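You operate a simulated robot arm through the tools that you are given. There is no shell and no other tool.

You run a simulated robot arm. Do the job below in one go: nothing can be reset, and whatever is moved stays where it is left.

## Task
Pour the jug of water into the mixer and mix till smooth.
Fine: put the jug back, shut the guard, stop with the red key. Set down upright: jug. Where these are worked on the way, their far stop is far enough and under half their travel is too little: wire guard.

It is judged by the outcome, as a careful person would: the job done as asked, and still so three seconds after it is handed in. It fails if anything else is knocked over, pushed out of place, dropped, spilled or broken.

## Robot
A 6-joint arm with a two-finger gripper, fixed in place. Base frame: the origin is on the floor under the middle of its stand, x ahead of it, y to its left, z up. Units: cm, rad, N and s.
With the tool pointing down near the work surface it reaches from about 52 to 80 cm from the base axis. Its first joint turns from -2.897 to 2.897 rad. Payload 1.66 kg.
The tool frame sits at the grasp point between the pads (the TCP): z along the fingers, y along the line on which they close. The tips reach 1.6 cm beyond it. The gripper opens to 11.1 cm; its body begins 10.4 cm behind the TCP.
Orientation is that of the tool frame in the base frame, as a unit quaternion [x, y, z, w]. With the fingers straight down and closing along the base's y, the tool's x points along the base's -x, its y along +y and its z along -z.

## Interface
- The arm moves only by the tool step_arm. Its argument "rows" is a list of rows, each a list of 7 numbers: the shift along the tool's x, y, z in units of 250 mm (1.0 is 250 mm), then the turn, a rotation vector about the tool's x, y, z in units of 45 degrees (1.0 is 45 degrees), then the finger opening in cm, from 0 to 11.1. In form: [[dx, dy, dz, ax, ay, az, fingers], ...]. A call has 1 to 20 rows; each row is the pose to reach, as a shift and turn from the pose commanded when the call began, along the tool's axes at that moment. A call with a number of a shift or a turn outside -1 to 1 is refused whole. A row lasts 0.2 s, in which the tool goes at most 5 cm and 0.15 rad; a call with a longer step from one row to the next is refused whole, and so is a gripper value outside its range. Where a pose cannot be reached the arm comes as near as it can. A force on the tool above 40 N (or 10 N above the force at the start of the call, whichever is more), or a blocked arm, ends the call early, and 0.2 s more pass. Each finger travels about 16.98 cm/s and halts on what it meets, pressing with about 32 N; the grip force reading is that of the motor and also rises with nothing between the fingers. The clock runs only during rows and for 0.2 s after the last one: add rows that repeat a pose to give the fingers time. The reply holds the time, the measured pose of the TCP, the force on the tool along the base axes, the opening and the grip force, in the units named above and with some noise, with the torque about the TCP (base axes, N m) and any sound that the robot's microphone picked up.
- Cameras (640 x 400 px; columns grow to the right, rows downward): "scene" is fixed at [4.82, 50.06, 172.19]; the picture's right is [-0.54, -0.84, 0.00], its down [-0.57, 0.37, -0.73] and it looks along [0.62, -0.40, -0.68] (base axes); focal length 294 px, centre (320, 200). "wrist" rides on the gripper at [7, 1.4, -14.3] in the tool frame; the picture's right is [-0.19, 0.98, 0.00], its down [-0.87, -0.17, -0.47] and it looks along [-0.46, -0.09, 0.88] (tool axes); focal length 230 px, centre (320, 200). There is no depth. A picture from a camera that has moved, and an enlarged one, comes with that camera's place and axes in the base frame and with its lens.
- capture(camera): a new picture of that camera. It takes no simulated time.
- move_column(by): moves the trunk up (or, below 0, down) by that many cm; the arm rides with it, the base frame stays. It gives what a move gives, with no picture.
- zoom(camera, box): a new picture of the part [left, top, right, bottom] of that camera's present view, enlarged. It takes no simulated time.
- close_job(): hands the job in; it is judged then, once.

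Nothing tells you positions but the pictures and the camera data. Unless the task says otherwise, let go and move clear before handing in.

The tools are called as a command line: name --pt "numbers of a row" for each row, then --argument value for the rest, lists and objects as JSON in quotes. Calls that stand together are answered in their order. step_arm: Moves the arm, as the interface text tells. Its arguments: {"type":"object","properties":{"rows":{"type":"array","items":{"type":"array","items":{"type":"number"}}}},"required":["rows"]} The other tools are called the same way: move_column (by) moves the trunk up or down; capture (camera) takes a picture; zoom (camera, box) takes an enlarged picture of a part of a camera's view; close_job () hands the job in.

At the start:

```text
time: 0.0
tcp_pos: [47.71, 1.71, 145.81]
tool_rot: [0.0, 1.0, 0.001, 0.0]
wrist_force: [0.1, -0.4, -0.2]
wrist_torque: [0.01, -0.01, 0.02]
width: 11.09
grasp_force: 0.0
trunk travel left (down, up): [-22.5, 36.5]
```

scene: 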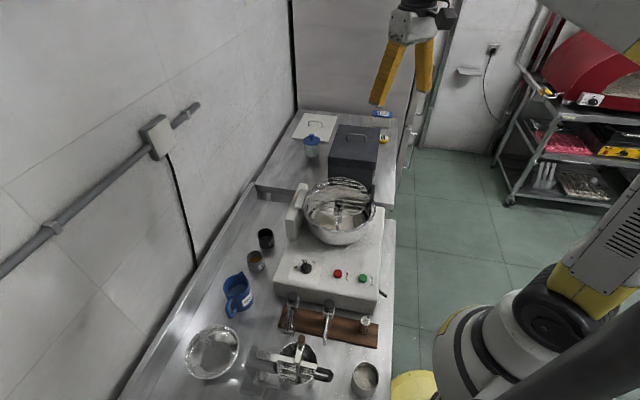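
wrist: 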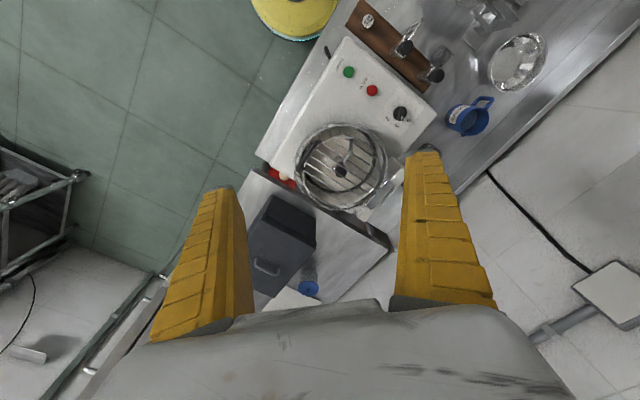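

I see a bench with a mixer (steel bowl with wire guard, knob, red and green keys), a blue jug to its left, and other things. I'll look closer before moving.

zoom --camera "scene" --box '[260, 160, 420, 260]'

zoom --camera "scene" --box '[180, 220, 400, 400]'

zoom --camera "wrist" --box '[240, 20, 520, 220]'

```text
4.00 times, centred on (340, 210) of scene
camera zoom: at [4.82, 50.06, 172.19], right [-0.54, -0.84, 0.0], down [-0.57, 0.37, -0.73], along [0.62, -0.4, -0.68], focal length 1177 px, centre (240, 160)
```

zoom: 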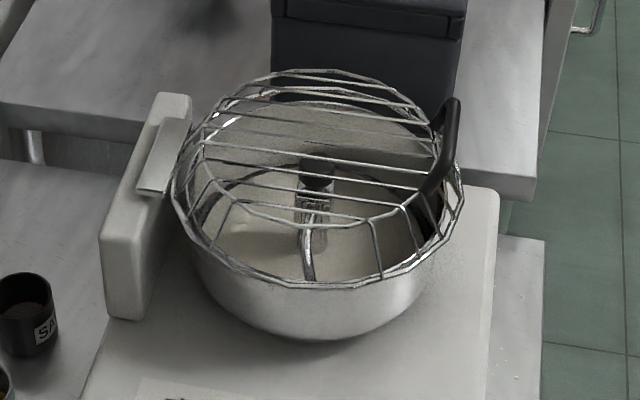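

```text
2.22 times, centred on (290, 310) of scene
camera zoom: at [4.82, 50.06, 172.19], right [-0.54, -0.84, 0.0], down [-0.57, 0.37, -0.73], along [0.62, -0.4, -0.68], focal length 654 px, centre (387, -44)
```

zoom: 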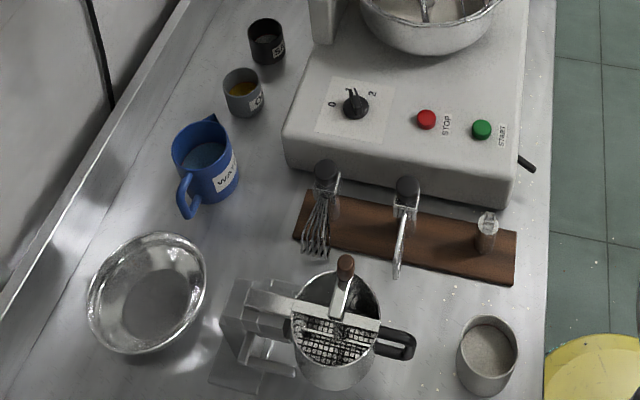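

```text
2.00 times, centred on (380, 120) of wrist
camera zoom: at [40.75, 2.97, 159.96], right [0.19, 0.98, 0.0], down [0.87, -0.17, 0.47], along [0.46, -0.09, -0.88], focal length 460 px, centre (200, 360)
```

zoom: 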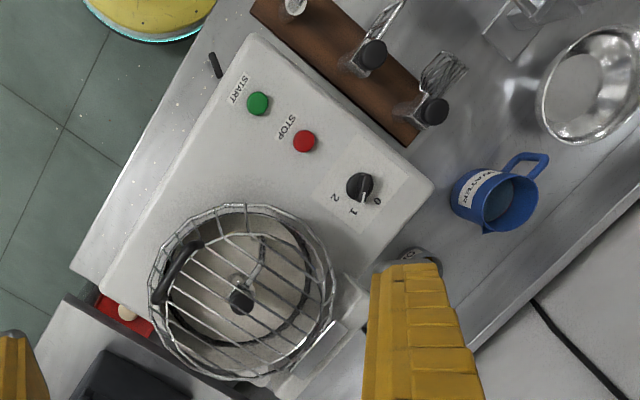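

The jug is near (60, 46, 86), the bowl centre near (64, 4), with the guard's black handle near (56, -2.5, 107). I'll zoom in on the controls, the guard and the jug before moving.

zoom --camera "scene" --box '[284, 250, 380, 310]'

zoom --camera "scene" --box '[210, 260, 274, 324]'

zoom --camera "wrist" --box '[270, 110, 400, 220]'

zoom --camera "wrist" --box '[330, 50, 430, 130]'

zoom --camera "wrist" --box '[430, 70, 530, 150]'

zoom --camera "scene" --box '[280, 90, 420, 200]'

```text
6.67 times, centred on (332, 280) of scene
camera zoom: at [4.82, 50.06, 172.19], right [-0.54, -0.84, 0.0], down [-0.57, 0.37, -0.73], along [0.62, -0.4, -0.68], focal length 1961 px, centre (240, -333)
```

zoom: 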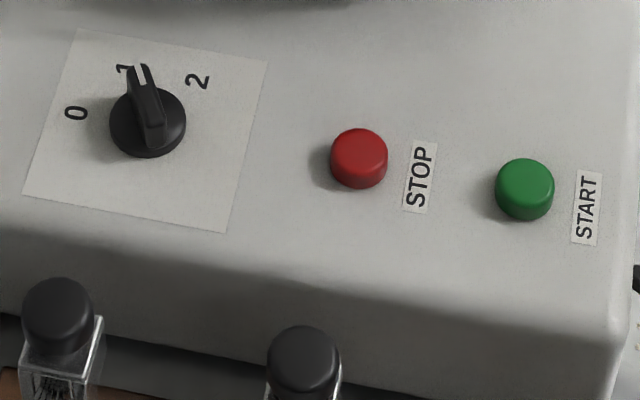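

```text
6.25 times, centred on (242, 292) of scene
camera zoom: at [4.82, 50.06, 172.19], right [-0.54, -0.84, 0.0], down [-0.57, 0.37, -0.73], along [0.62, -0.4, -0.68], focal length 1838 px, centre (808, -375)
```

zoom: 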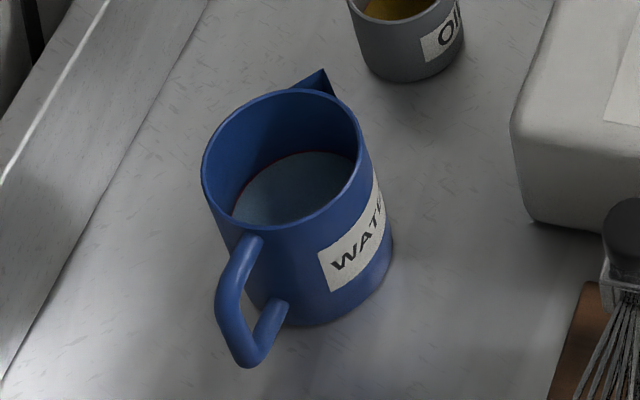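

```text
3.64 times, centred on (335, 165) of wrist
camera zoom: at [40.75, 2.97, 159.96], right [0.19, 0.98, 0.0], down [0.87, -0.17, 0.47], along [0.46, -0.09, -0.88], focal length 837 px, centre (266, 327)
```

zoom: 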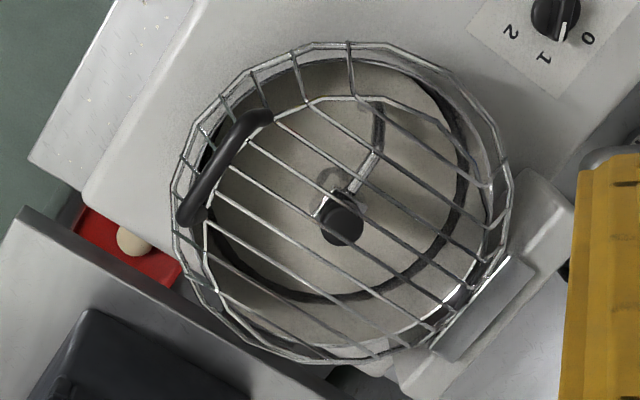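

```text
5.00 times, centred on (380, 90) of wrist
camera zoom: at [40.75, 2.97, 159.96], right [0.19, 0.98, 0.0], down [0.87, -0.17, 0.47], along [0.46, -0.09, -0.88], focal length 1150 px, centre (20, 750)
```

zoom: 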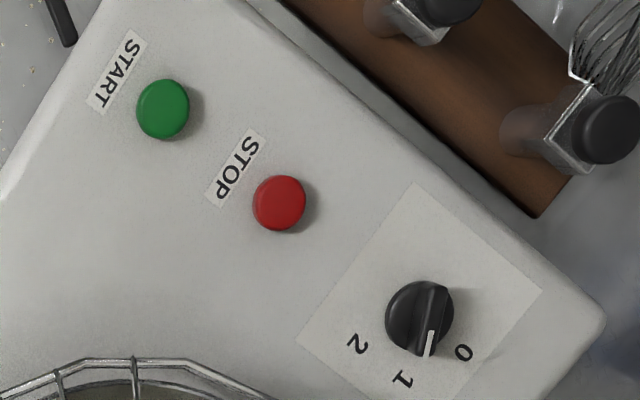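

```text
5.00 times, centred on (480, 110) of wrist
camera zoom: at [40.75, 2.97, 159.96], right [0.19, 0.98, 0.0], down [0.87, -0.17, 0.47], along [0.46, -0.09, -0.88], focal length 1150 px, centre (-480, 650)
```

zoom: 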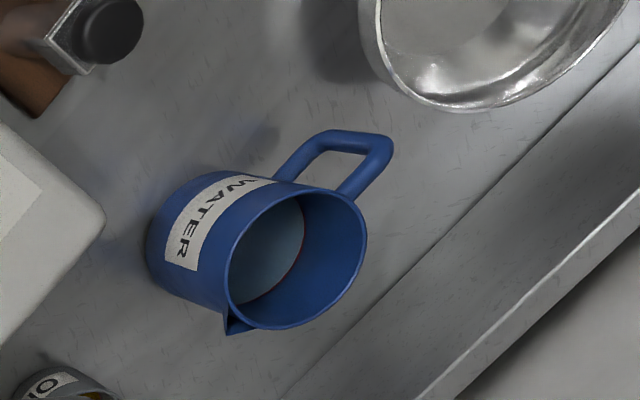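

```text
3.64 times, centred on (350, 145) of scene
camera zoom: at [4.82, 50.06, 172.19], right [-0.54, -0.84, 0.0], down [-0.57, 0.37, -0.73], along [0.62, -0.4, -0.68], focal length 1070 px, centre (211, 400)
```

zoom: 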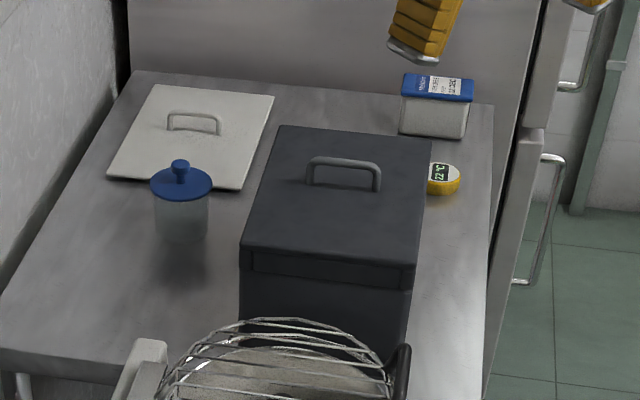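

The knob already points at 1, and the jug's spout points towards (0.7, -0.7) with its handle on the opposite side. I'll shift the wrist camera left and down for a second viewpoint.

step_arm --pt "0 0.155 0.072 0 0 0 11" --pt "0 0.31 0.144 0 0 0 11" --pt "0 0.466 0.216 0 0 0 11" --pt "0 0.62 0.288 0 0 0 11" --pt "0 0.776 0.36 0 0 0 11" --pt "0 0.932 0.432 0 0 0 11"

capture --camera "wrist"

capture --camera "scene"

```text
time: 1.4
tcp_pos: [47.79, 25.07, 134.88]
tool_rot: [-0.001, 1.0, 0.0, 0.0]
wrist_force: [-0.1, 0.6, 0.2]
wrist_torque: [0.01, 0.01, -0.01]
width: 11.0
grasp_force: 0.0
trunk travel left (down, up): [-22.5, 36.5]
```

```text
taken
camera wrist: at [40.81, 26.48, 149.06], right [0.19, 0.98, 0.0], down [0.87, -0.17, 0.47], along [0.46, -0.09, -0.88], focal length 230 px, centre (320, 200)
```

wrist: 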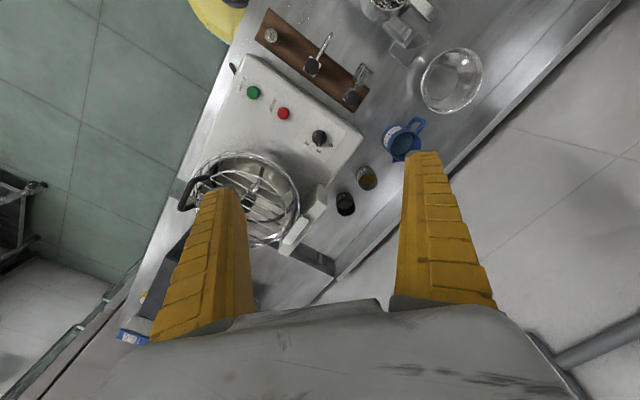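

```text
taken
```

scene: 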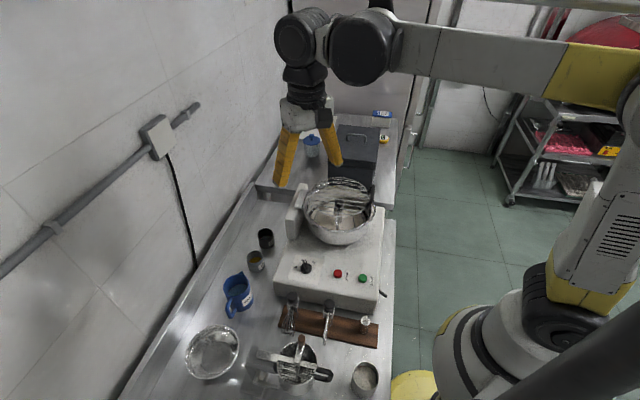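

Now I have a second wrist viewpoint. I'll zoom into it for the guard handle, the jug and the post.

zoom --camera "wrist" --box '[160, 120, 340, 260]'

zoom --camera "wrist" --box '[330, 30, 510, 170]'

zoom --camera "wrist" --box '[220, 50, 360, 160]'

zoom --camera "scene" --box '[280, 160, 400, 260]'

```text
2.86 times, centred on (250, 190) of wrist
camera zoom: at [40.81, 26.48, 149.06], right [0.19, 0.98, 0.0], down [0.87, -0.17, 0.47], along [0.46, -0.09, -0.88], focal length 657 px, centre (520, 229)
```

zoom: 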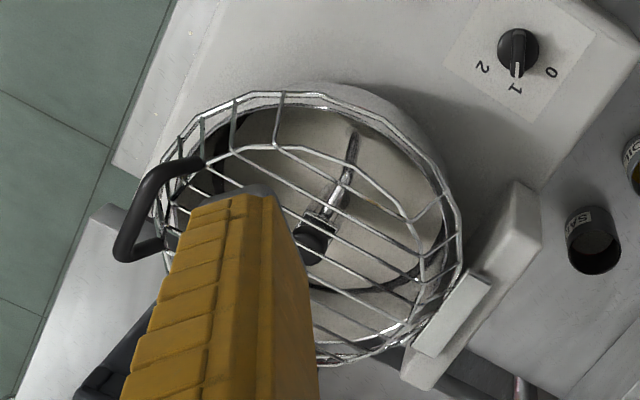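

```text
2.86 times, centred on (420, 100) of wrist
camera zoom: at [40.81, 26.48, 149.06], right [0.19, 0.98, 0.0], down [0.87, -0.17, 0.47], along [0.46, -0.09, -0.88], focal length 657 px, centre (34, 486)
```

zoom: 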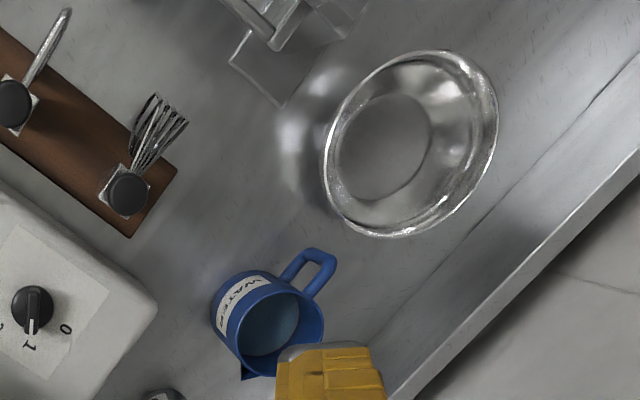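

```text
3.64 times, centred on (290, 105) of wrist
camera zoom: at [40.81, 26.48, 149.06], right [0.19, 0.98, 0.0], down [0.87, -0.17, 0.47], along [0.46, -0.09, -0.88], focal length 837 px, centre (429, 546)
```

zoom: 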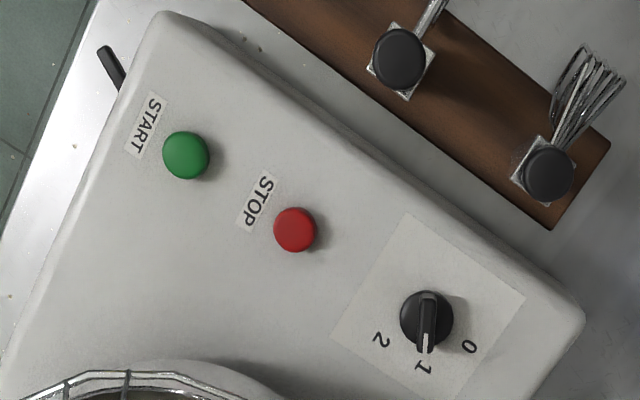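

```text
4.00 times, centred on (340, 210) of scene
camera zoom: at [4.82, 50.06, 172.19], right [-0.54, -0.84, 0.0], down [-0.57, 0.37, -0.73], along [0.62, -0.4, -0.68], focal length 1177 px, centre (240, 160)
```

zoom: 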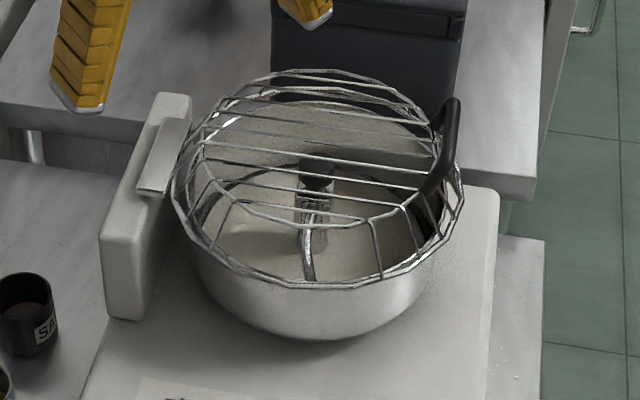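

The handle is a U-bar about 8 cm long, running from about (52.5, 0.4) to (58.3, -5.7) at z≈110. The hinge is by the post near (73, 14, 102), so I'll turn the gripper 45° to close across the bar and hover above it.

step_arm --pt "-0.043 -0.143 0.029 0 0 0.143 11" --pt "-0.087 -0.286 0.057 0 0 0.286 11" --pt "-0.13 -0.429 0.086 0 0 0.429 11" --pt "-0.174 -0.571 0.114 0 0 0.571 11" --pt "-0.217 -0.714 0.143 0 0 0.714 11" --pt "-0.26 -0.857 0.171 0 0 0.857 11" --pt "-0.304 -1.0 0.2 0 0 1.0 11"

capture --camera "wrist"

capture --camera "scene"

```text
time: 3.0
tcp_pos: [55.34, -0.25, 129.82]
tool_rot: [0.384, 0.924, 0.001, 0.0]
wrist_force: [0.2, -0.2, 0.2]
wrist_torque: [-0.01, 0.04, -0.04]
width: 11.03
grasp_force: 0.0
trunk travel left (down, up): [-22.5, 36.5]
```

```text
taken
camera wrist: at [51.4, 5.62, 144.05], right [0.83, 0.56, 0.0], down [0.49, -0.73, 0.47], along [0.26, -0.39, -0.88], focal length 230 px, centre (320, 200)
```

wrist: 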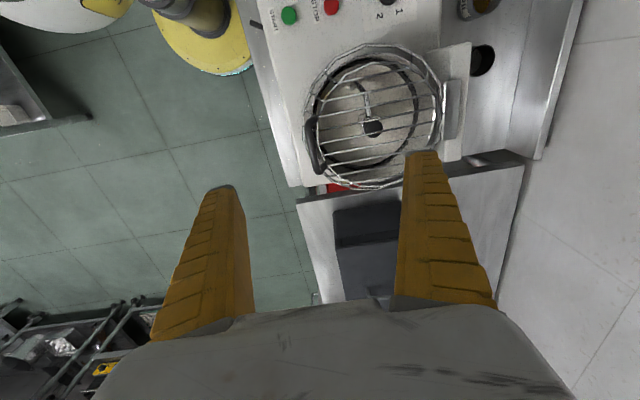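

```text
taken
```

scene: 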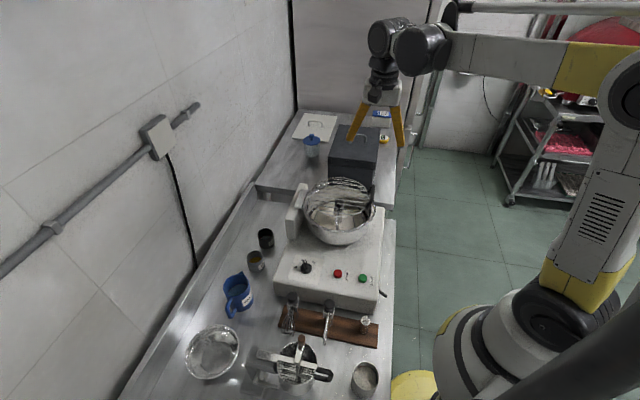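

zoom --camera "wrist" --box '[280, 30, 480, 200]'

zoom --camera "wrist" --box '[295, 100, 345, 190]'

zoom --camera "scene" --box '[340, 170, 390, 220]'

```text
2.35 times, centred on (380, 115) of wrist
camera zoom: at [51.4, 5.62, 144.05], right [0.83, 0.56, 0.0], down [0.49, -0.73, 0.47], along [0.26, -0.39, -0.88], focal length 541 px, centre (179, 400)
```

zoom: 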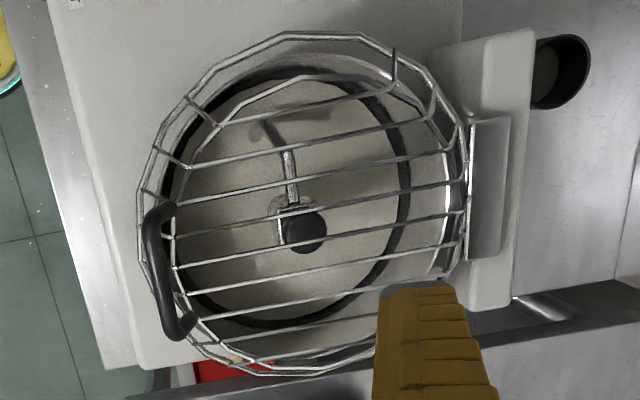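

```text
4.44 times, centred on (320, 145) of wrist
camera zoom: at [51.4, 5.62, 144.05], right [0.83, 0.56, 0.0], down [0.49, -0.73, 0.47], along [0.26, -0.39, -0.88], focal length 1022 px, centre (320, 444)
```

zoom: 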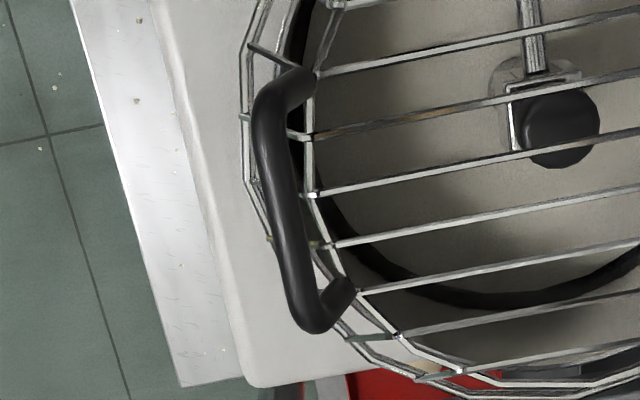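

```text
8.00 times, centred on (365, 195) of scene
camera zoom: at [4.82, 50.06, 172.19], right [-0.54, -0.84, 0.0], down [-0.57, 0.37, -0.73], along [0.62, -0.4, -0.68], focal length 2353 px, centre (-40, 240)
```

zoom: 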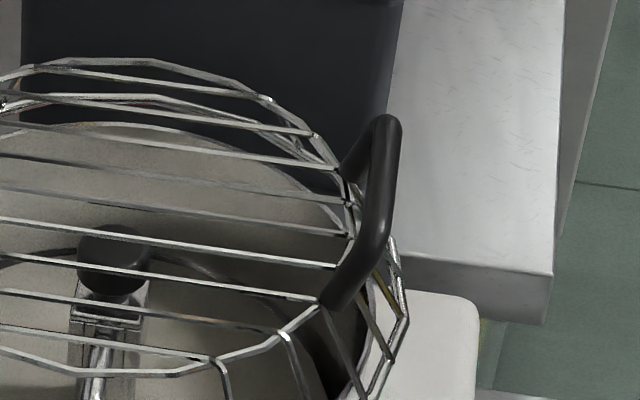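

The bar's midpoint triangulates to (55.4, -2.8, 109.5). I'll come down to hover above it with the fingers half closed, and check alignment before going onto it.

step_arm --pt "-0.02 -0.018 0.12 0 0 0.01 9" --pt "-0.037 -0.035 0.24 0 0 0.015 7" --pt "-0.056 -0.053 0.36 0 0 0.022 5" --pt "-0.074 -0.0705 0.44 0 0 0.022 5" --pt "-0.074 -0.0705 0.44 0 0 0.022 5"

capture --camera "wrist"

zoom --camera "scene" --box '[320, 140, 420, 230]'

```text
time: 4.2
tcp_pos: [55.4, -2.54, 118.66]
tool_rot: [0.391, 0.92, 0.001, 0.0]
wrist_force: [-0.7, -0.3, 0.0]
wrist_torque: [-0.01, 0.01, -0.02]
width: 5.22
grasp_force: 2.1
trunk travel left (down, up): [-22.5, 36.5]
```

```text
taken
camera wrist: at [51.67, 3.37, 132.98], right [0.84, 0.55, 0.0], down [0.48, -0.74, 0.47], along [0.26, -0.4, -0.88], focal length 230 px, centre (320, 200)
```

wrist: 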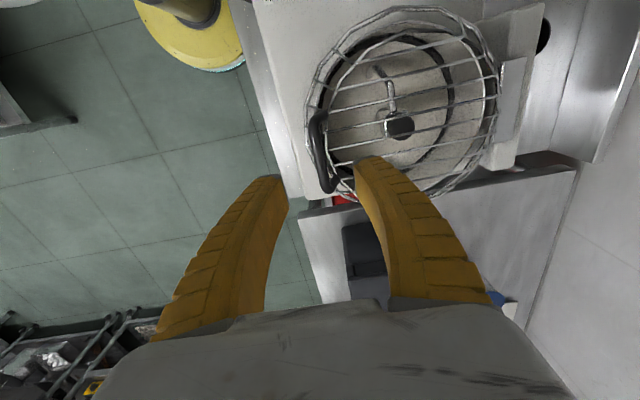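

```text
4.44 times, centred on (370, 185) of scene
camera zoom: at [4.82, 50.06, 172.19], right [-0.54, -0.84, 0.0], down [-0.57, 0.37, -0.73], along [0.62, -0.4, -0.68], focal length 1307 px, centre (98, 267)
```

zoom: 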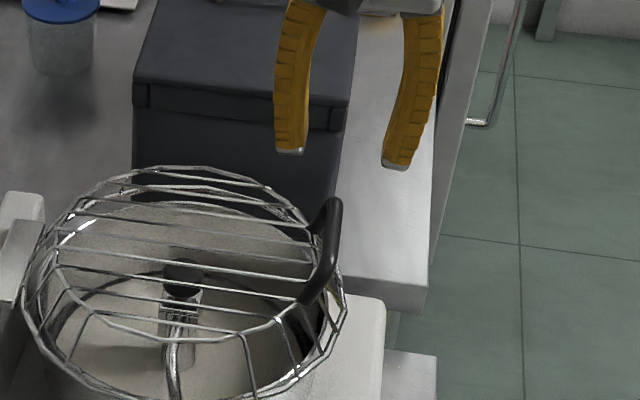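

zoom --camera "wrist" --box '[255, 90, 385, 200]'

```text
3.64 times, centred on (320, 145) of wrist
camera zoom: at [51.67, 3.37, 132.98], right [0.84, 0.55, 0.0], down [0.48, -0.74, 0.47], along [0.26, -0.4, -0.88], focal length 837 px, centre (320, 400)
```

zoom: 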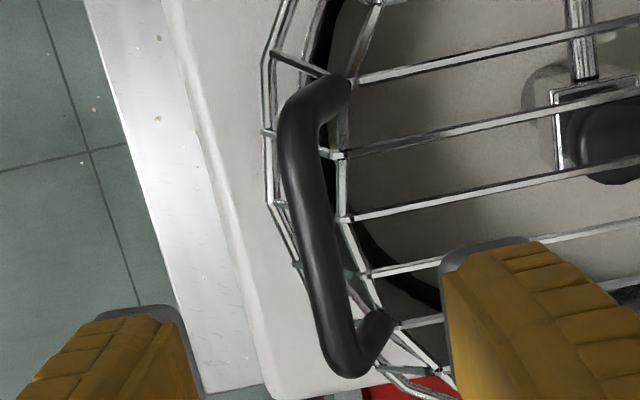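

Alignment looks good, so I descend onto the bar and close.

step_arm --pt "-0.004 -0.002 0.12 0 0 0 5" --pt "-0.007 -0.004 0.24 0 0 0 5" --pt "-0.007 -0.004 0.32 0 0 0 5" --pt "-0.007 -0.004 0.376 0 0 0 5" --pt "-0.007 -0.004 0.376 0 0 0 5"

zoom --camera "wrist" --box '[225, 60, 415, 210]'

zoom --camera "scene" --box '[320, 140, 420, 230]'

```text
time: 5.4
tcp_pos: [55.4, -2.79, 109.36]
tool_rot: [0.39, 0.921, 0.0, 0.0]
wrist_force: [-0.4, -0.5, 0.5]
wrist_torque: [-0.01, 0.03, 0.02]
width: 5.24
grasp_force: 2.0
trunk travel left (down, up): [-22.5, 36.5]
```

```text
2.67 times, centred on (320, 135) of wrist
camera zoom: at [51.55, 3.0, 123.57], right [0.84, 0.55, 0.0], down [0.48, -0.74, 0.47], along [0.26, -0.4, -0.88], focal length 614 px, centre (320, 373)
```

zoom: 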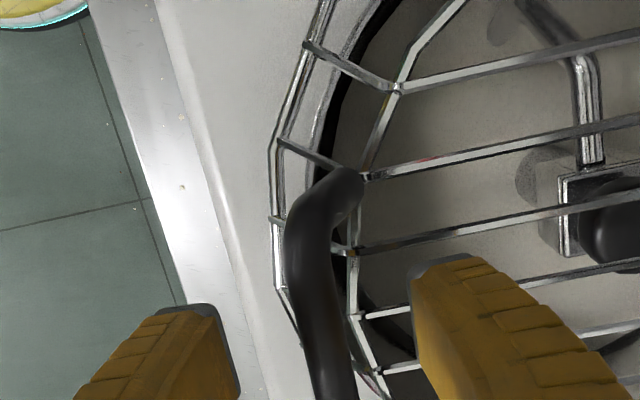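

```text
4.44 times, centred on (370, 185) of scene
camera zoom: at [4.82, 50.06, 172.19], right [-0.54, -0.84, 0.0], down [-0.57, 0.37, -0.73], along [0.62, -0.4, -0.68], focal length 1307 px, centre (98, 267)
```

zoom: 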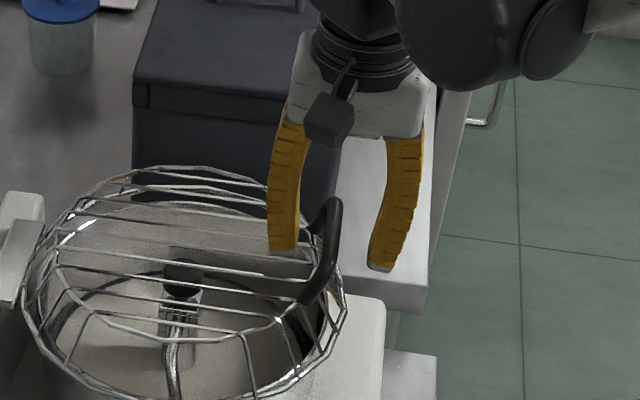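

The bar is between the fingers; closing now.

step_arm --pt "0 0 0 0 0 0 2" --pt "0 0 0 0 0 0 0" --pt "0 0 0 0 0 0 0" --pt "0 0 0 0 0 0 0"

zoom --camera "wrist" --box '[225, 60, 415, 210]'

zoom --camera "scene" --box '[320, 140, 420, 230]'

```text
time: 6.4
tcp_pos: [55.54, -2.88, 109.29]
tool_rot: [0.39, 0.921, 0.0, 0.0]
wrist_force: [11.5, 8.5, 6.4]
wrist_torque: [-0.01, -0.12, 0.36]
width: 0.91
grasp_force: 34.4
trunk travel left (down, up): [-22.5, 36.5]
```

```text
2.67 times, centred on (320, 135) of wrist
camera zoom: at [51.67, 3.12, 123.56], right [0.84, 0.55, 0.0], down [0.48, -0.74, 0.47], along [0.26, -0.4, -0.88], focal length 614 px, centre (320, 373)
```

zoom: 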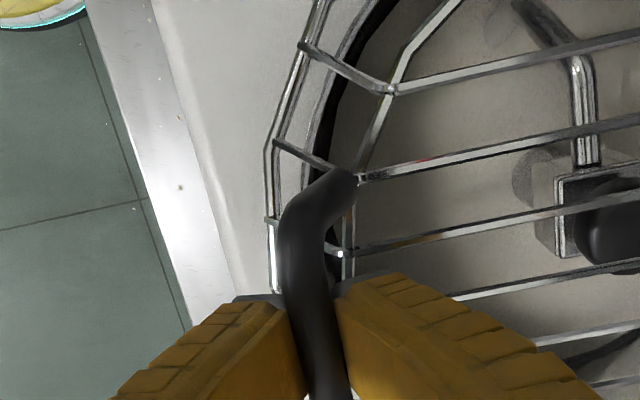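

```text
4.44 times, centred on (370, 185) of scene
camera zoom: at [4.82, 50.06, 172.19], right [-0.54, -0.84, 0.0], down [-0.57, 0.37, -0.73], along [0.62, -0.4, -0.68], focal length 1307 px, centre (98, 267)
```

zoom: 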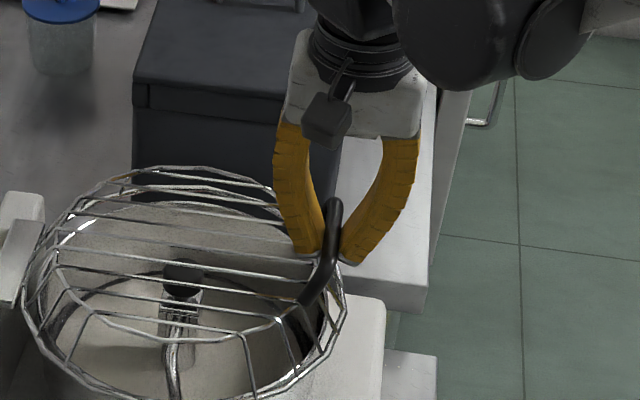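

The bar is held. I'll lift it along the hinge arc in small steps, watching the force.

step_arm --pt "0 0.014 -0.042 0 0 0 0" --pt "0 0.03 -0.084 0 0 0 0" --pt "0 0.047 -0.125 0 0 0 0" --pt "0 0.067 -0.164 0 0 0 0"

zoom --camera "scene" --box '[280, 120, 440, 240]'

```text
time: 7.4
tcp_pos: [56.54, -1.71, 113.47]
tool_rot: [0.391, 0.92, -0.001, 0.0]
wrist_force: [2.5, -1.0, -3.9]
wrist_torque: [0.18, 0.19, 0.3]
width: 0.61
grasp_force: 34.2
trunk travel left (down, up): [-22.5, 36.5]
```

```text
3.33 times, centred on (360, 180) of scene
camera zoom: at [4.82, 50.06, 172.19], right [-0.54, -0.84, 0.0], down [-0.57, 0.37, -0.73], along [0.62, -0.4, -0.68], focal length 980 px, centre (187, 267)
```

zoom: 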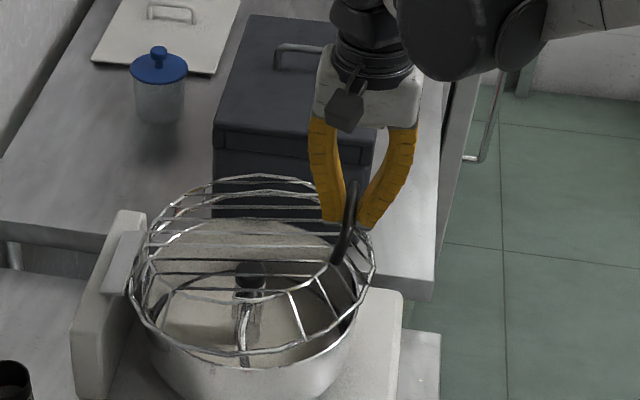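

The guard is rising with little force. I continue the arc to about 40°.

step_arm --pt "0 0.0436 -0.077 0 0 0 0" --pt "0 0.0944 -0.15 0 0 0 0" --pt "0 0.151 -0.218 0 0 0 0" --pt "0 0.213 -0.281 0 0 0 0" --pt "0 0.28 -0.339 0 0 0 0" --pt "0 0.353 -0.39 0 0 0 0"

zoom --camera "scene" --box '[280, 120, 440, 240]'

```text
time: 8.8
tcp_pos: [62.83, 4.5, 123.38]
tool_rot: [0.391, 0.92, 0.0, 0.0]
wrist_force: [1.8, -1.2, -0.4]
wrist_torque: [0.03, 0.06, 0.23]
width: 1.06
grasp_force: 33.9
trunk travel left (down, up): [-22.5, 36.5]
```

```text
3.33 times, centred on (360, 180) of scene
camera zoom: at [4.82, 50.06, 172.19], right [-0.54, -0.84, 0.0], down [-0.57, 0.37, -0.73], along [0.62, -0.4, -0.68], focal length 980 px, centre (187, 267)
```

zoom: 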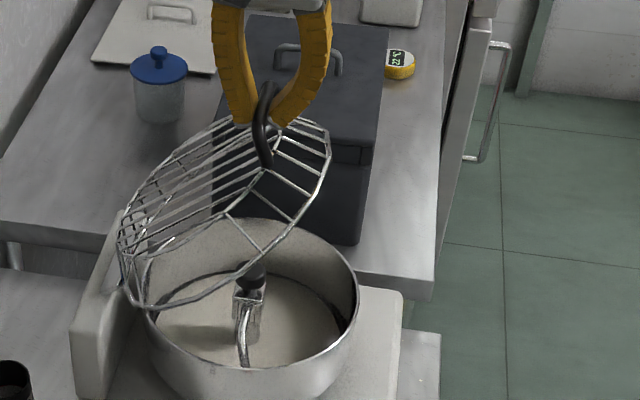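

Still smooth with negligible force. I continue to about 70°.

step_arm --pt "0 0.076 -0.045 0 0 0 0" --pt "0 0.156 -0.083 0 0 0 0" --pt "0 0.24 -0.114 0 0 0 0" --pt "0 0.325 -0.137 0 0 0 0" --pt "0 0.412 -0.153 0 0 0 0" --pt "0 0.501 -0.161 0 0 0 0"

zoom --camera "scene" --box '[260, 100, 420, 230]'

capture --camera "wrist"

```text
time: 10.2
tcp_pos: [71.7, 13.56, 127.5]
tool_rot: [0.39, 0.921, 0.001, 0.0]
wrist_force: [-12.4, 14.8, -4.1]
wrist_torque: [0.09, 0.17, 0.01]
width: 1.3
grasp_force: 34.2
trunk travel left (down, up): [-22.5, 36.5]
```

```text
3.08 times, centred on (340, 165) of scene
camera zoom: at [4.82, 50.06, 172.19], right [-0.54, -0.84, 0.0], down [-0.57, 0.37, -0.73], along [0.62, -0.4, -0.68], focal length 905 px, centre (258, 308)
```

zoom: 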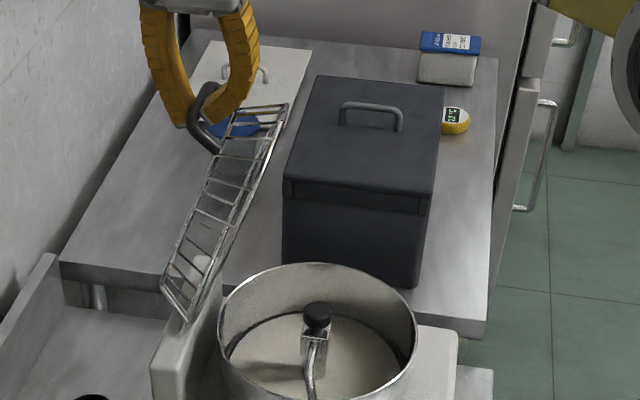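

```text
taken
camera wrist: at [67.99, 19.46, 141.66], right [0.84, 0.55, 0.0], down [0.48, -0.74, 0.47], along [0.26, -0.4, -0.88], focal length 230 px, centre (320, 200)
```

wrist: 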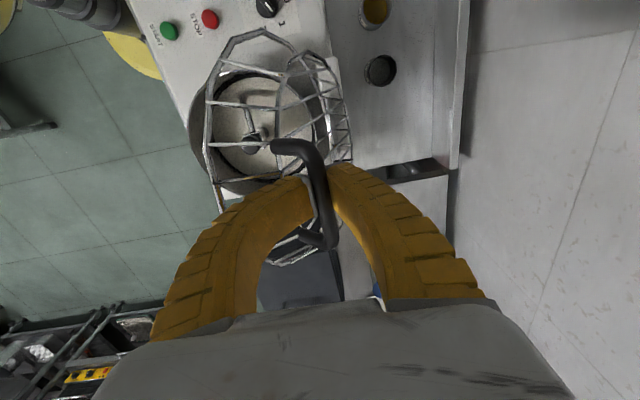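

A small sideways load built up because my lateral axis was about 1° off. I'll correct it and go on to about 80°.

step_arm --pt "0.01 0.044 0 0 0 0 0" --pt "0.02 0.088 0 0 0 0 0" --pt "0.022 0.133 0.003 0 0 0 0" --pt "0.024 0.177 0.007 0 0 0 0"

zoom --camera "scene" --box '[260, 100, 420, 230]'

zoom --camera "wrist" --box '[160, 20, 480, 220]'

```text
time: 11.2
tcp_pos: [74.79, 16.56, 127.23]
tool_rot: [0.391, 0.92, 0.0, 0.001]
wrist_force: [3.9, -2.6, -4.0]
wrist_torque: [-0.59, -0.55, 0.35]
width: 1.42
grasp_force: 34.0
trunk travel left (down, up): [-22.5, 36.5]
```

```text
3.08 times, centred on (340, 165) of scene
camera zoom: at [4.82, 50.06, 172.19], right [-0.54, -0.84, 0.0], down [-0.57, 0.37, -0.73], along [0.62, -0.4, -0.68], focal length 905 px, centre (258, 308)
```

zoom: 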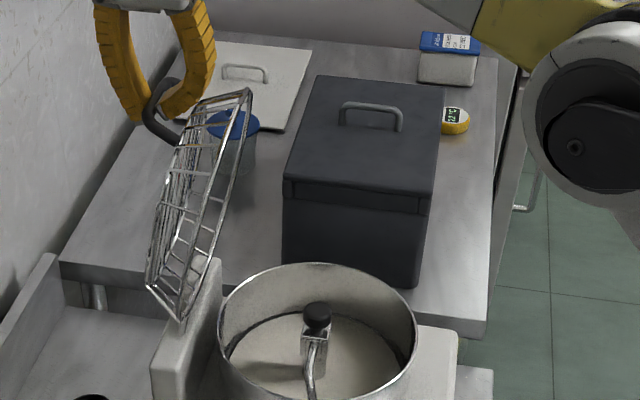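

```text
2.00 times, centred on (320, 120) of wrist
camera zoom: at [71.0, 22.49, 141.42], right [0.84, 0.55, 0.0], down [0.48, -0.74, 0.47], along [0.26, -0.4, -0.88], focal length 460 px, centre (320, 360)
```

zoom: 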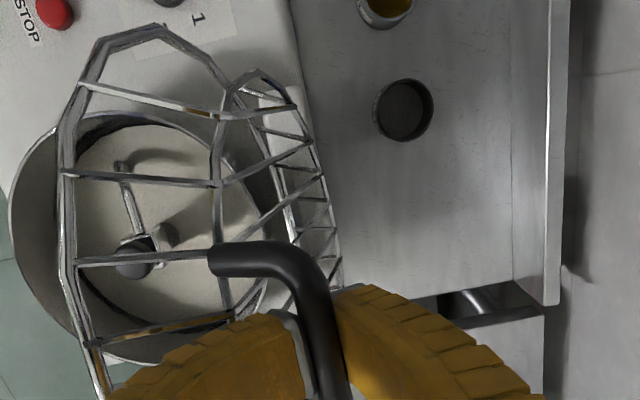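

step_arm --pt "0.001 0.044 0.007 0 0 0 0" --pt "0.002 0.088 0.015 0 0 0 0" --pt "0.003 0.13 0.025 0 0 0 0" --pt "0.004 0.173 0.037 0 0 0 0" --pt "0.004 0.173 0.037 0 0 0 0"

zoom --camera "scene" --box '[260, 100, 420, 230]'

zoom --camera "wrist" --box '[160, 20, 480, 220]'

```text
time: 12.4
tcp_pos: [76.49, 19.74, 125.83]
tool_rot: [0.39, 0.921, 0.0, 0.0]
wrist_force: [-1.1, -4.1, -15.3]
wrist_torque: [0.15, 0.15, 0.15]
width: 0.62
grasp_force: 27.7
out of reach, approached as far as the arm can: row 3, 4, 5
trunk travel left (down, up): [-22.5, 36.5]
```

```text
3.08 times, centred on (340, 165) of scene
camera zoom: at [4.82, 50.06, 172.19], right [-0.54, -0.84, 0.0], down [-0.57, 0.37, -0.73], along [0.62, -0.4, -0.68], focal length 905 px, centre (258, 308)
```

zoom: 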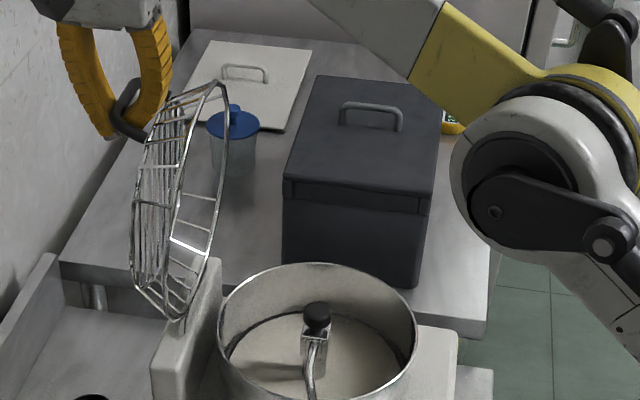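

```text
2.00 times, centred on (320, 120) of wrist
camera zoom: at [72.69, 25.57, 139.96], right [0.84, 0.55, 0.0], down [0.48, -0.74, 0.47], along [0.26, -0.39, -0.88], focal length 460 px, centre (320, 360)
```

zoom: 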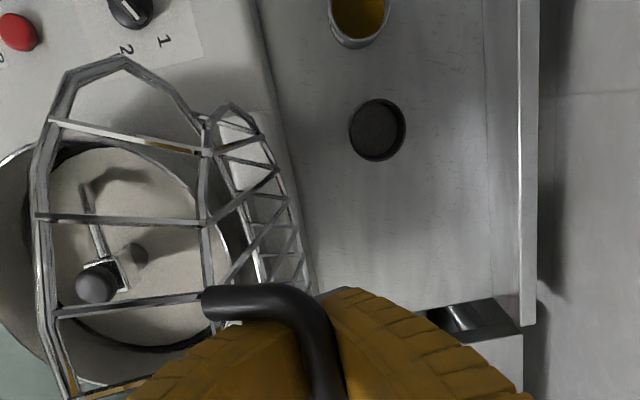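

The arm is at its reach with the guard at about 88°, roughly upright. I'll loosen the fingers slightly, still caging the bar, to see which way the guard wants to fall.

step_arm --pt "0 0 0 0 0 0 1.5" --pt "0 0 0 0 0 0 2.5" --pt "0 0 0 0 0 0 3.2" --pt "0 0 0 0 0 0 3.2" --pt "0 0 0 0 0 0 3.2"

zoom --camera "scene" --box '[260, 100, 420, 230]'

zoom --camera "wrist" --box '[160, 20, 480, 220]'

```text
time: 13.6
tcp_pos: [76.47, 19.49, 125.96]
tool_rot: [0.39, 0.921, 0.0, -0.001]
wrist_force: [-0.7, 0.4, -1.2]
wrist_torque: [0.01, 0.0, -0.03]
width: 3.46
grasp_force: 1.6
trunk travel left (down, up): [-22.5, 36.5]
```

```text
3.08 times, centred on (340, 165) of scene
camera zoom: at [4.82, 50.06, 172.19], right [-0.54, -0.84, 0.0], down [-0.57, 0.37, -0.73], along [0.62, -0.4, -0.68], focal length 905 px, centre (258, 308)
```

zoom: 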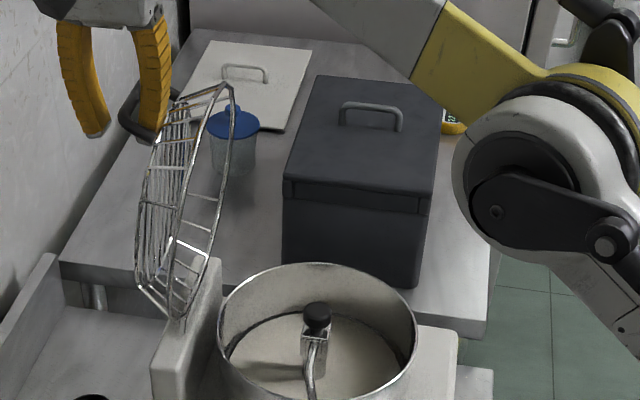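

```text
2.00 times, centred on (320, 120) of wrist
camera zoom: at [72.62, 25.46, 140.05], right [0.84, 0.55, 0.0], down [0.48, -0.74, 0.47], along [0.26, -0.4, -0.88], focal length 460 px, centre (320, 360)
```

zoom: 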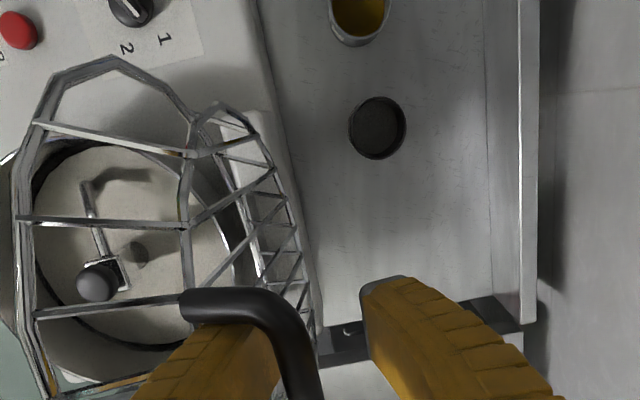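

capture --camera "scene"

capture --camera "wrist"

```text
taken
```

scene: 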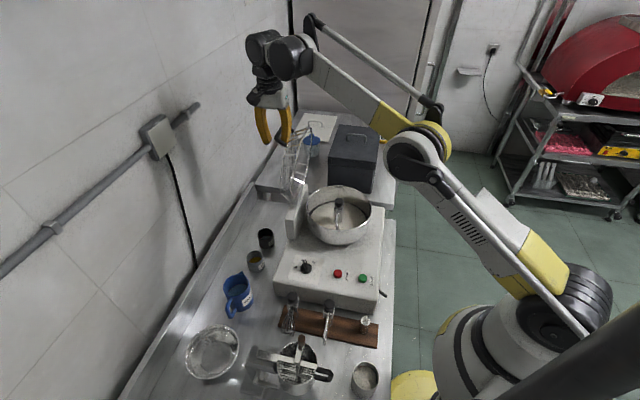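

```text
taken
camera wrist: at [72.62, 25.46, 140.05], right [0.84, 0.55, 0.0], down [0.48, -0.74, 0.47], along [0.26, -0.4, -0.88], focal length 230 px, centre (320, 200)
```

wrist: 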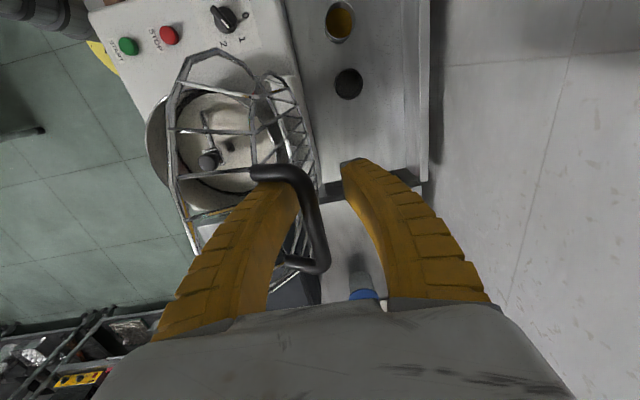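

The guard leans back on the near finger, so it isn't past balance yet. I'll re-close on the bar and lean the gripper back toward the robot about its tip to gain reach.

step_arm --pt "0 0 0 0 0 0 0" --pt "0 0 0 0 0 0 0" --pt "0 0 0 -0.08 0 0 0" --pt "0 0 0 -0.16 0 0 0" --pt "0 0 0 -0.24 0 0 0" --pt "0 0 0 -0.32 0 0 0" --pt "0 0 0 -0.4 0 0 0" --pt "0 0 0 -0.44 0 0 0"

capture --camera "scene"

capture --camera "wrist"

```text
time: 15.4
tcp_pos: [76.59, 19.34, 125.77]
tool_rot: [0.385, 0.907, 0.159, 0.067]
wrist_force: [-0.5, 0.2, 0.0]
wrist_torque: [0.0, 0.0, 0.02]
width: 0.0
grasp_force: 28.7
trunk travel left (down, up): [-22.5, 36.5]
```

```text
taken
```

scene: 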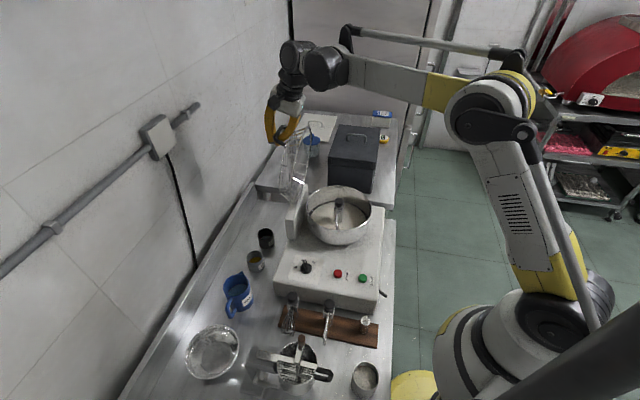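

```text
taken
camera wrist: at [69.22, 21.99, 139.59], right [0.8, 0.51, 0.33], down [0.37, -0.84, 0.39], along [0.48, -0.18, -0.86], focal length 230 px, centre (320, 200)
```

wrist: 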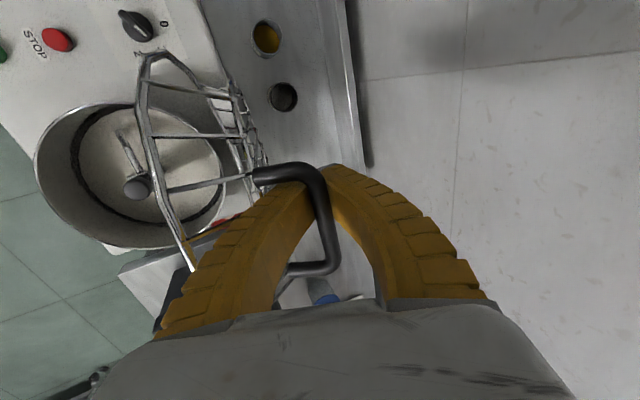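

The closed fingers now form a loop around the bar, with no load on the tool. I'll push the guard further open with this leaning posture.

step_arm --pt "0 0.044 0.026 0 0 0 0" --pt "0 0.087 0.053 0 0 0 0" --pt "0 0.131 0.08 0 0 0 0" --pt "0 0.174 0.106 0 0 0 0"

zoom --camera "scene" --box '[240, 80, 400, 230]'

capture --camera "wrist"

```text
time: 16.4
tcp_pos: [80.2, 23.01, 124.56]
tool_rot: [0.385, 0.907, 0.158, 0.065]
wrist_force: [-8.4, -5.5, -24.7]
wrist_torque: [0.24, -0.22, -0.04]
width: 0.01
grasp_force: 29.4
trunk travel left (down, up): [-22.5, 36.5]
```

```text
2.67 times, centred on (320, 155) of scene
camera zoom: at [4.82, 50.06, 172.19], right [-0.54, -0.84, 0.0], down [-0.57, 0.37, -0.73], along [0.62, -0.4, -0.68], focal length 784 px, centre (320, 320)
```

zoom: 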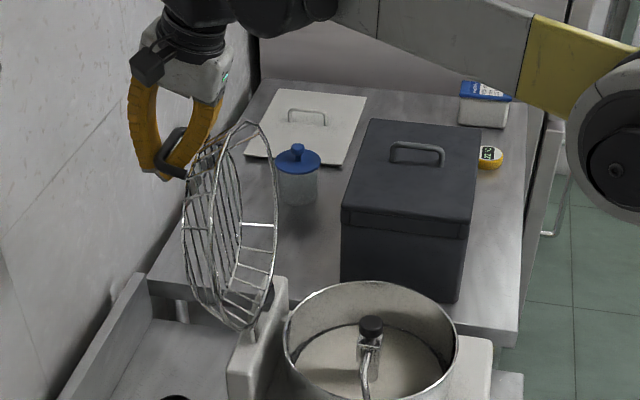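

```text
taken
camera wrist: at [72.88, 25.51, 138.49], right [0.8, 0.51, 0.33], down [0.37, -0.84, 0.39], along [0.47, -0.18, -0.86], focal length 230 px, centre (320, 200)
```

wrist: 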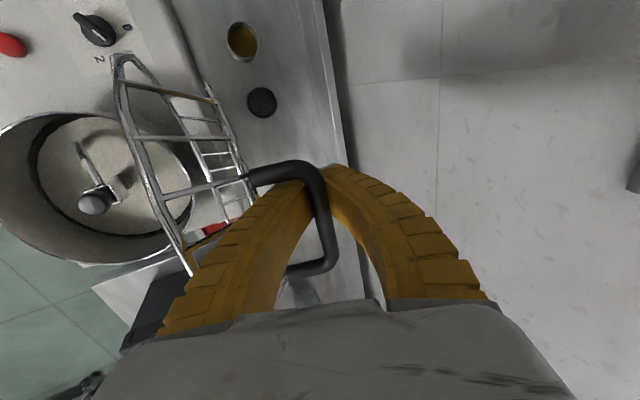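

The guard is now past vertical; the load is just radial because I was pulling a bit high. I'll ease down and follow the arc a little further to look for the stop.

step_arm --pt "0 -0.014 0.038 0 0 0 0" --pt "0 0.02 0.07 0 0 0 0" --pt "0 0.05 0.103 0 0 0 0" --pt "0 0.079 0.135 0 0 0 0"

zoom --camera "scene" --box '[240, 80, 400, 230]'

capture --camera "wrist"

```text
time: 17.3
tcp_pos: [81.31, 24.15, 123.41]
tool_rot: [0.386, 0.906, 0.158, 0.068]
wrist_force: [-12.1, -9.6, 29.0]
wrist_torque: [-0.78, 0.76, -0.13]
width: 0.0
grasp_force: 28.7
trunk travel left (down, up): [-22.5, 36.5]
stopped in row 4: the force on the tool passed its limit at 46 N (the readings are from after the stop); the commanded pose is now the measured one
```

```text
2.67 times, centred on (320, 155) of scene
camera zoom: at [4.82, 50.06, 172.19], right [-0.54, -0.84, 0.0], down [-0.57, 0.37, -0.73], along [0.62, -0.4, -0.68], focal length 784 px, centre (320, 320)
```

zoom: 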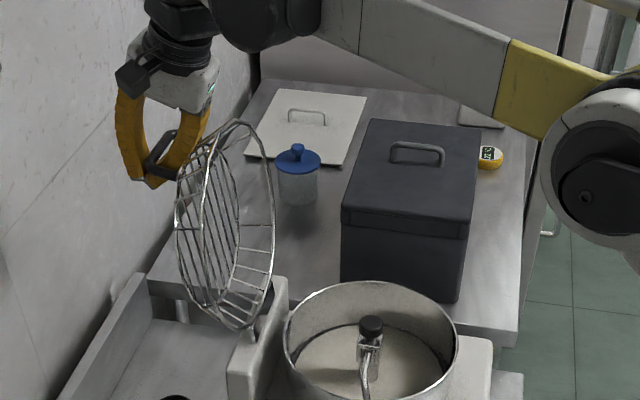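

```text
taken
camera wrist: at [73.91, 26.73, 137.18], right [0.8, 0.5, 0.33], down [0.37, -0.84, 0.39], along [0.48, -0.19, -0.86], focal length 230 px, centre (320, 200)
```

wrist: 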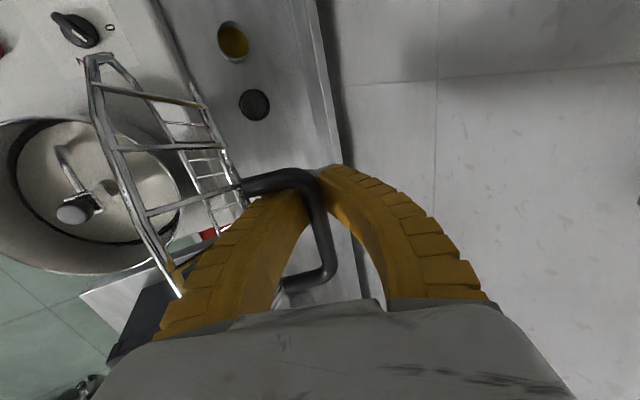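

That was the far stop (about 100°). I'll relax the load, open the fingers a little and check the guard stays.

step_arm --pt "0 -0.005 -0.03 0 0 0 0" --pt "0 -0.005 -0.04 0 0 0 1" --pt "0 -0.005 -0.04 0 0 0 2" --pt "0 -0.005 -0.04 0 0 0 3" --pt "0 -0.005 -0.04 0 0 0 3.5" --pt "0 -0.005 -0.04 0 0 0 3.5"

capture --camera "wrist"

zoom --camera "scene" --box '[240, 80, 400, 230]'

```text
time: 18.7
tcp_pos: [81.45, 24.11, 123.69]
tool_rot: [0.385, 0.907, 0.157, 0.066]
wrist_force: [2.5, 0.8, 3.7]
wrist_torque: [-0.22, 0.16, 0.07]
width: 3.55
grasp_force: 1.2
trunk travel left (down, up): [-22.5, 36.5]
```

```text
taken
camera wrist: at [74.08, 26.72, 137.58], right [0.8, 0.51, 0.33], down [0.37, -0.84, 0.39], along [0.47, -0.19, -0.86], focal length 230 px, centre (320, 200)
```

wrist: 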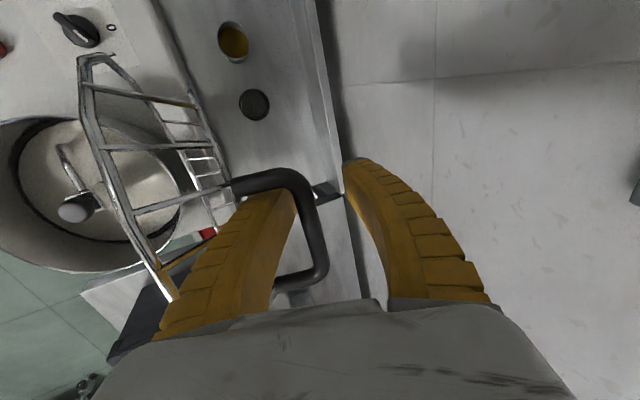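

```text
2.67 times, centred on (320, 155) of scene
camera zoom: at [4.82, 50.06, 172.19], right [-0.54, -0.84, 0.0], down [-0.57, 0.37, -0.73], along [0.62, -0.4, -0.68], focal length 784 px, centre (320, 320)
```

zoom: 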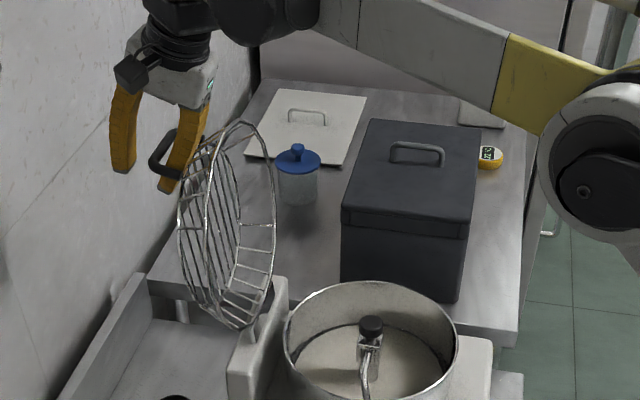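

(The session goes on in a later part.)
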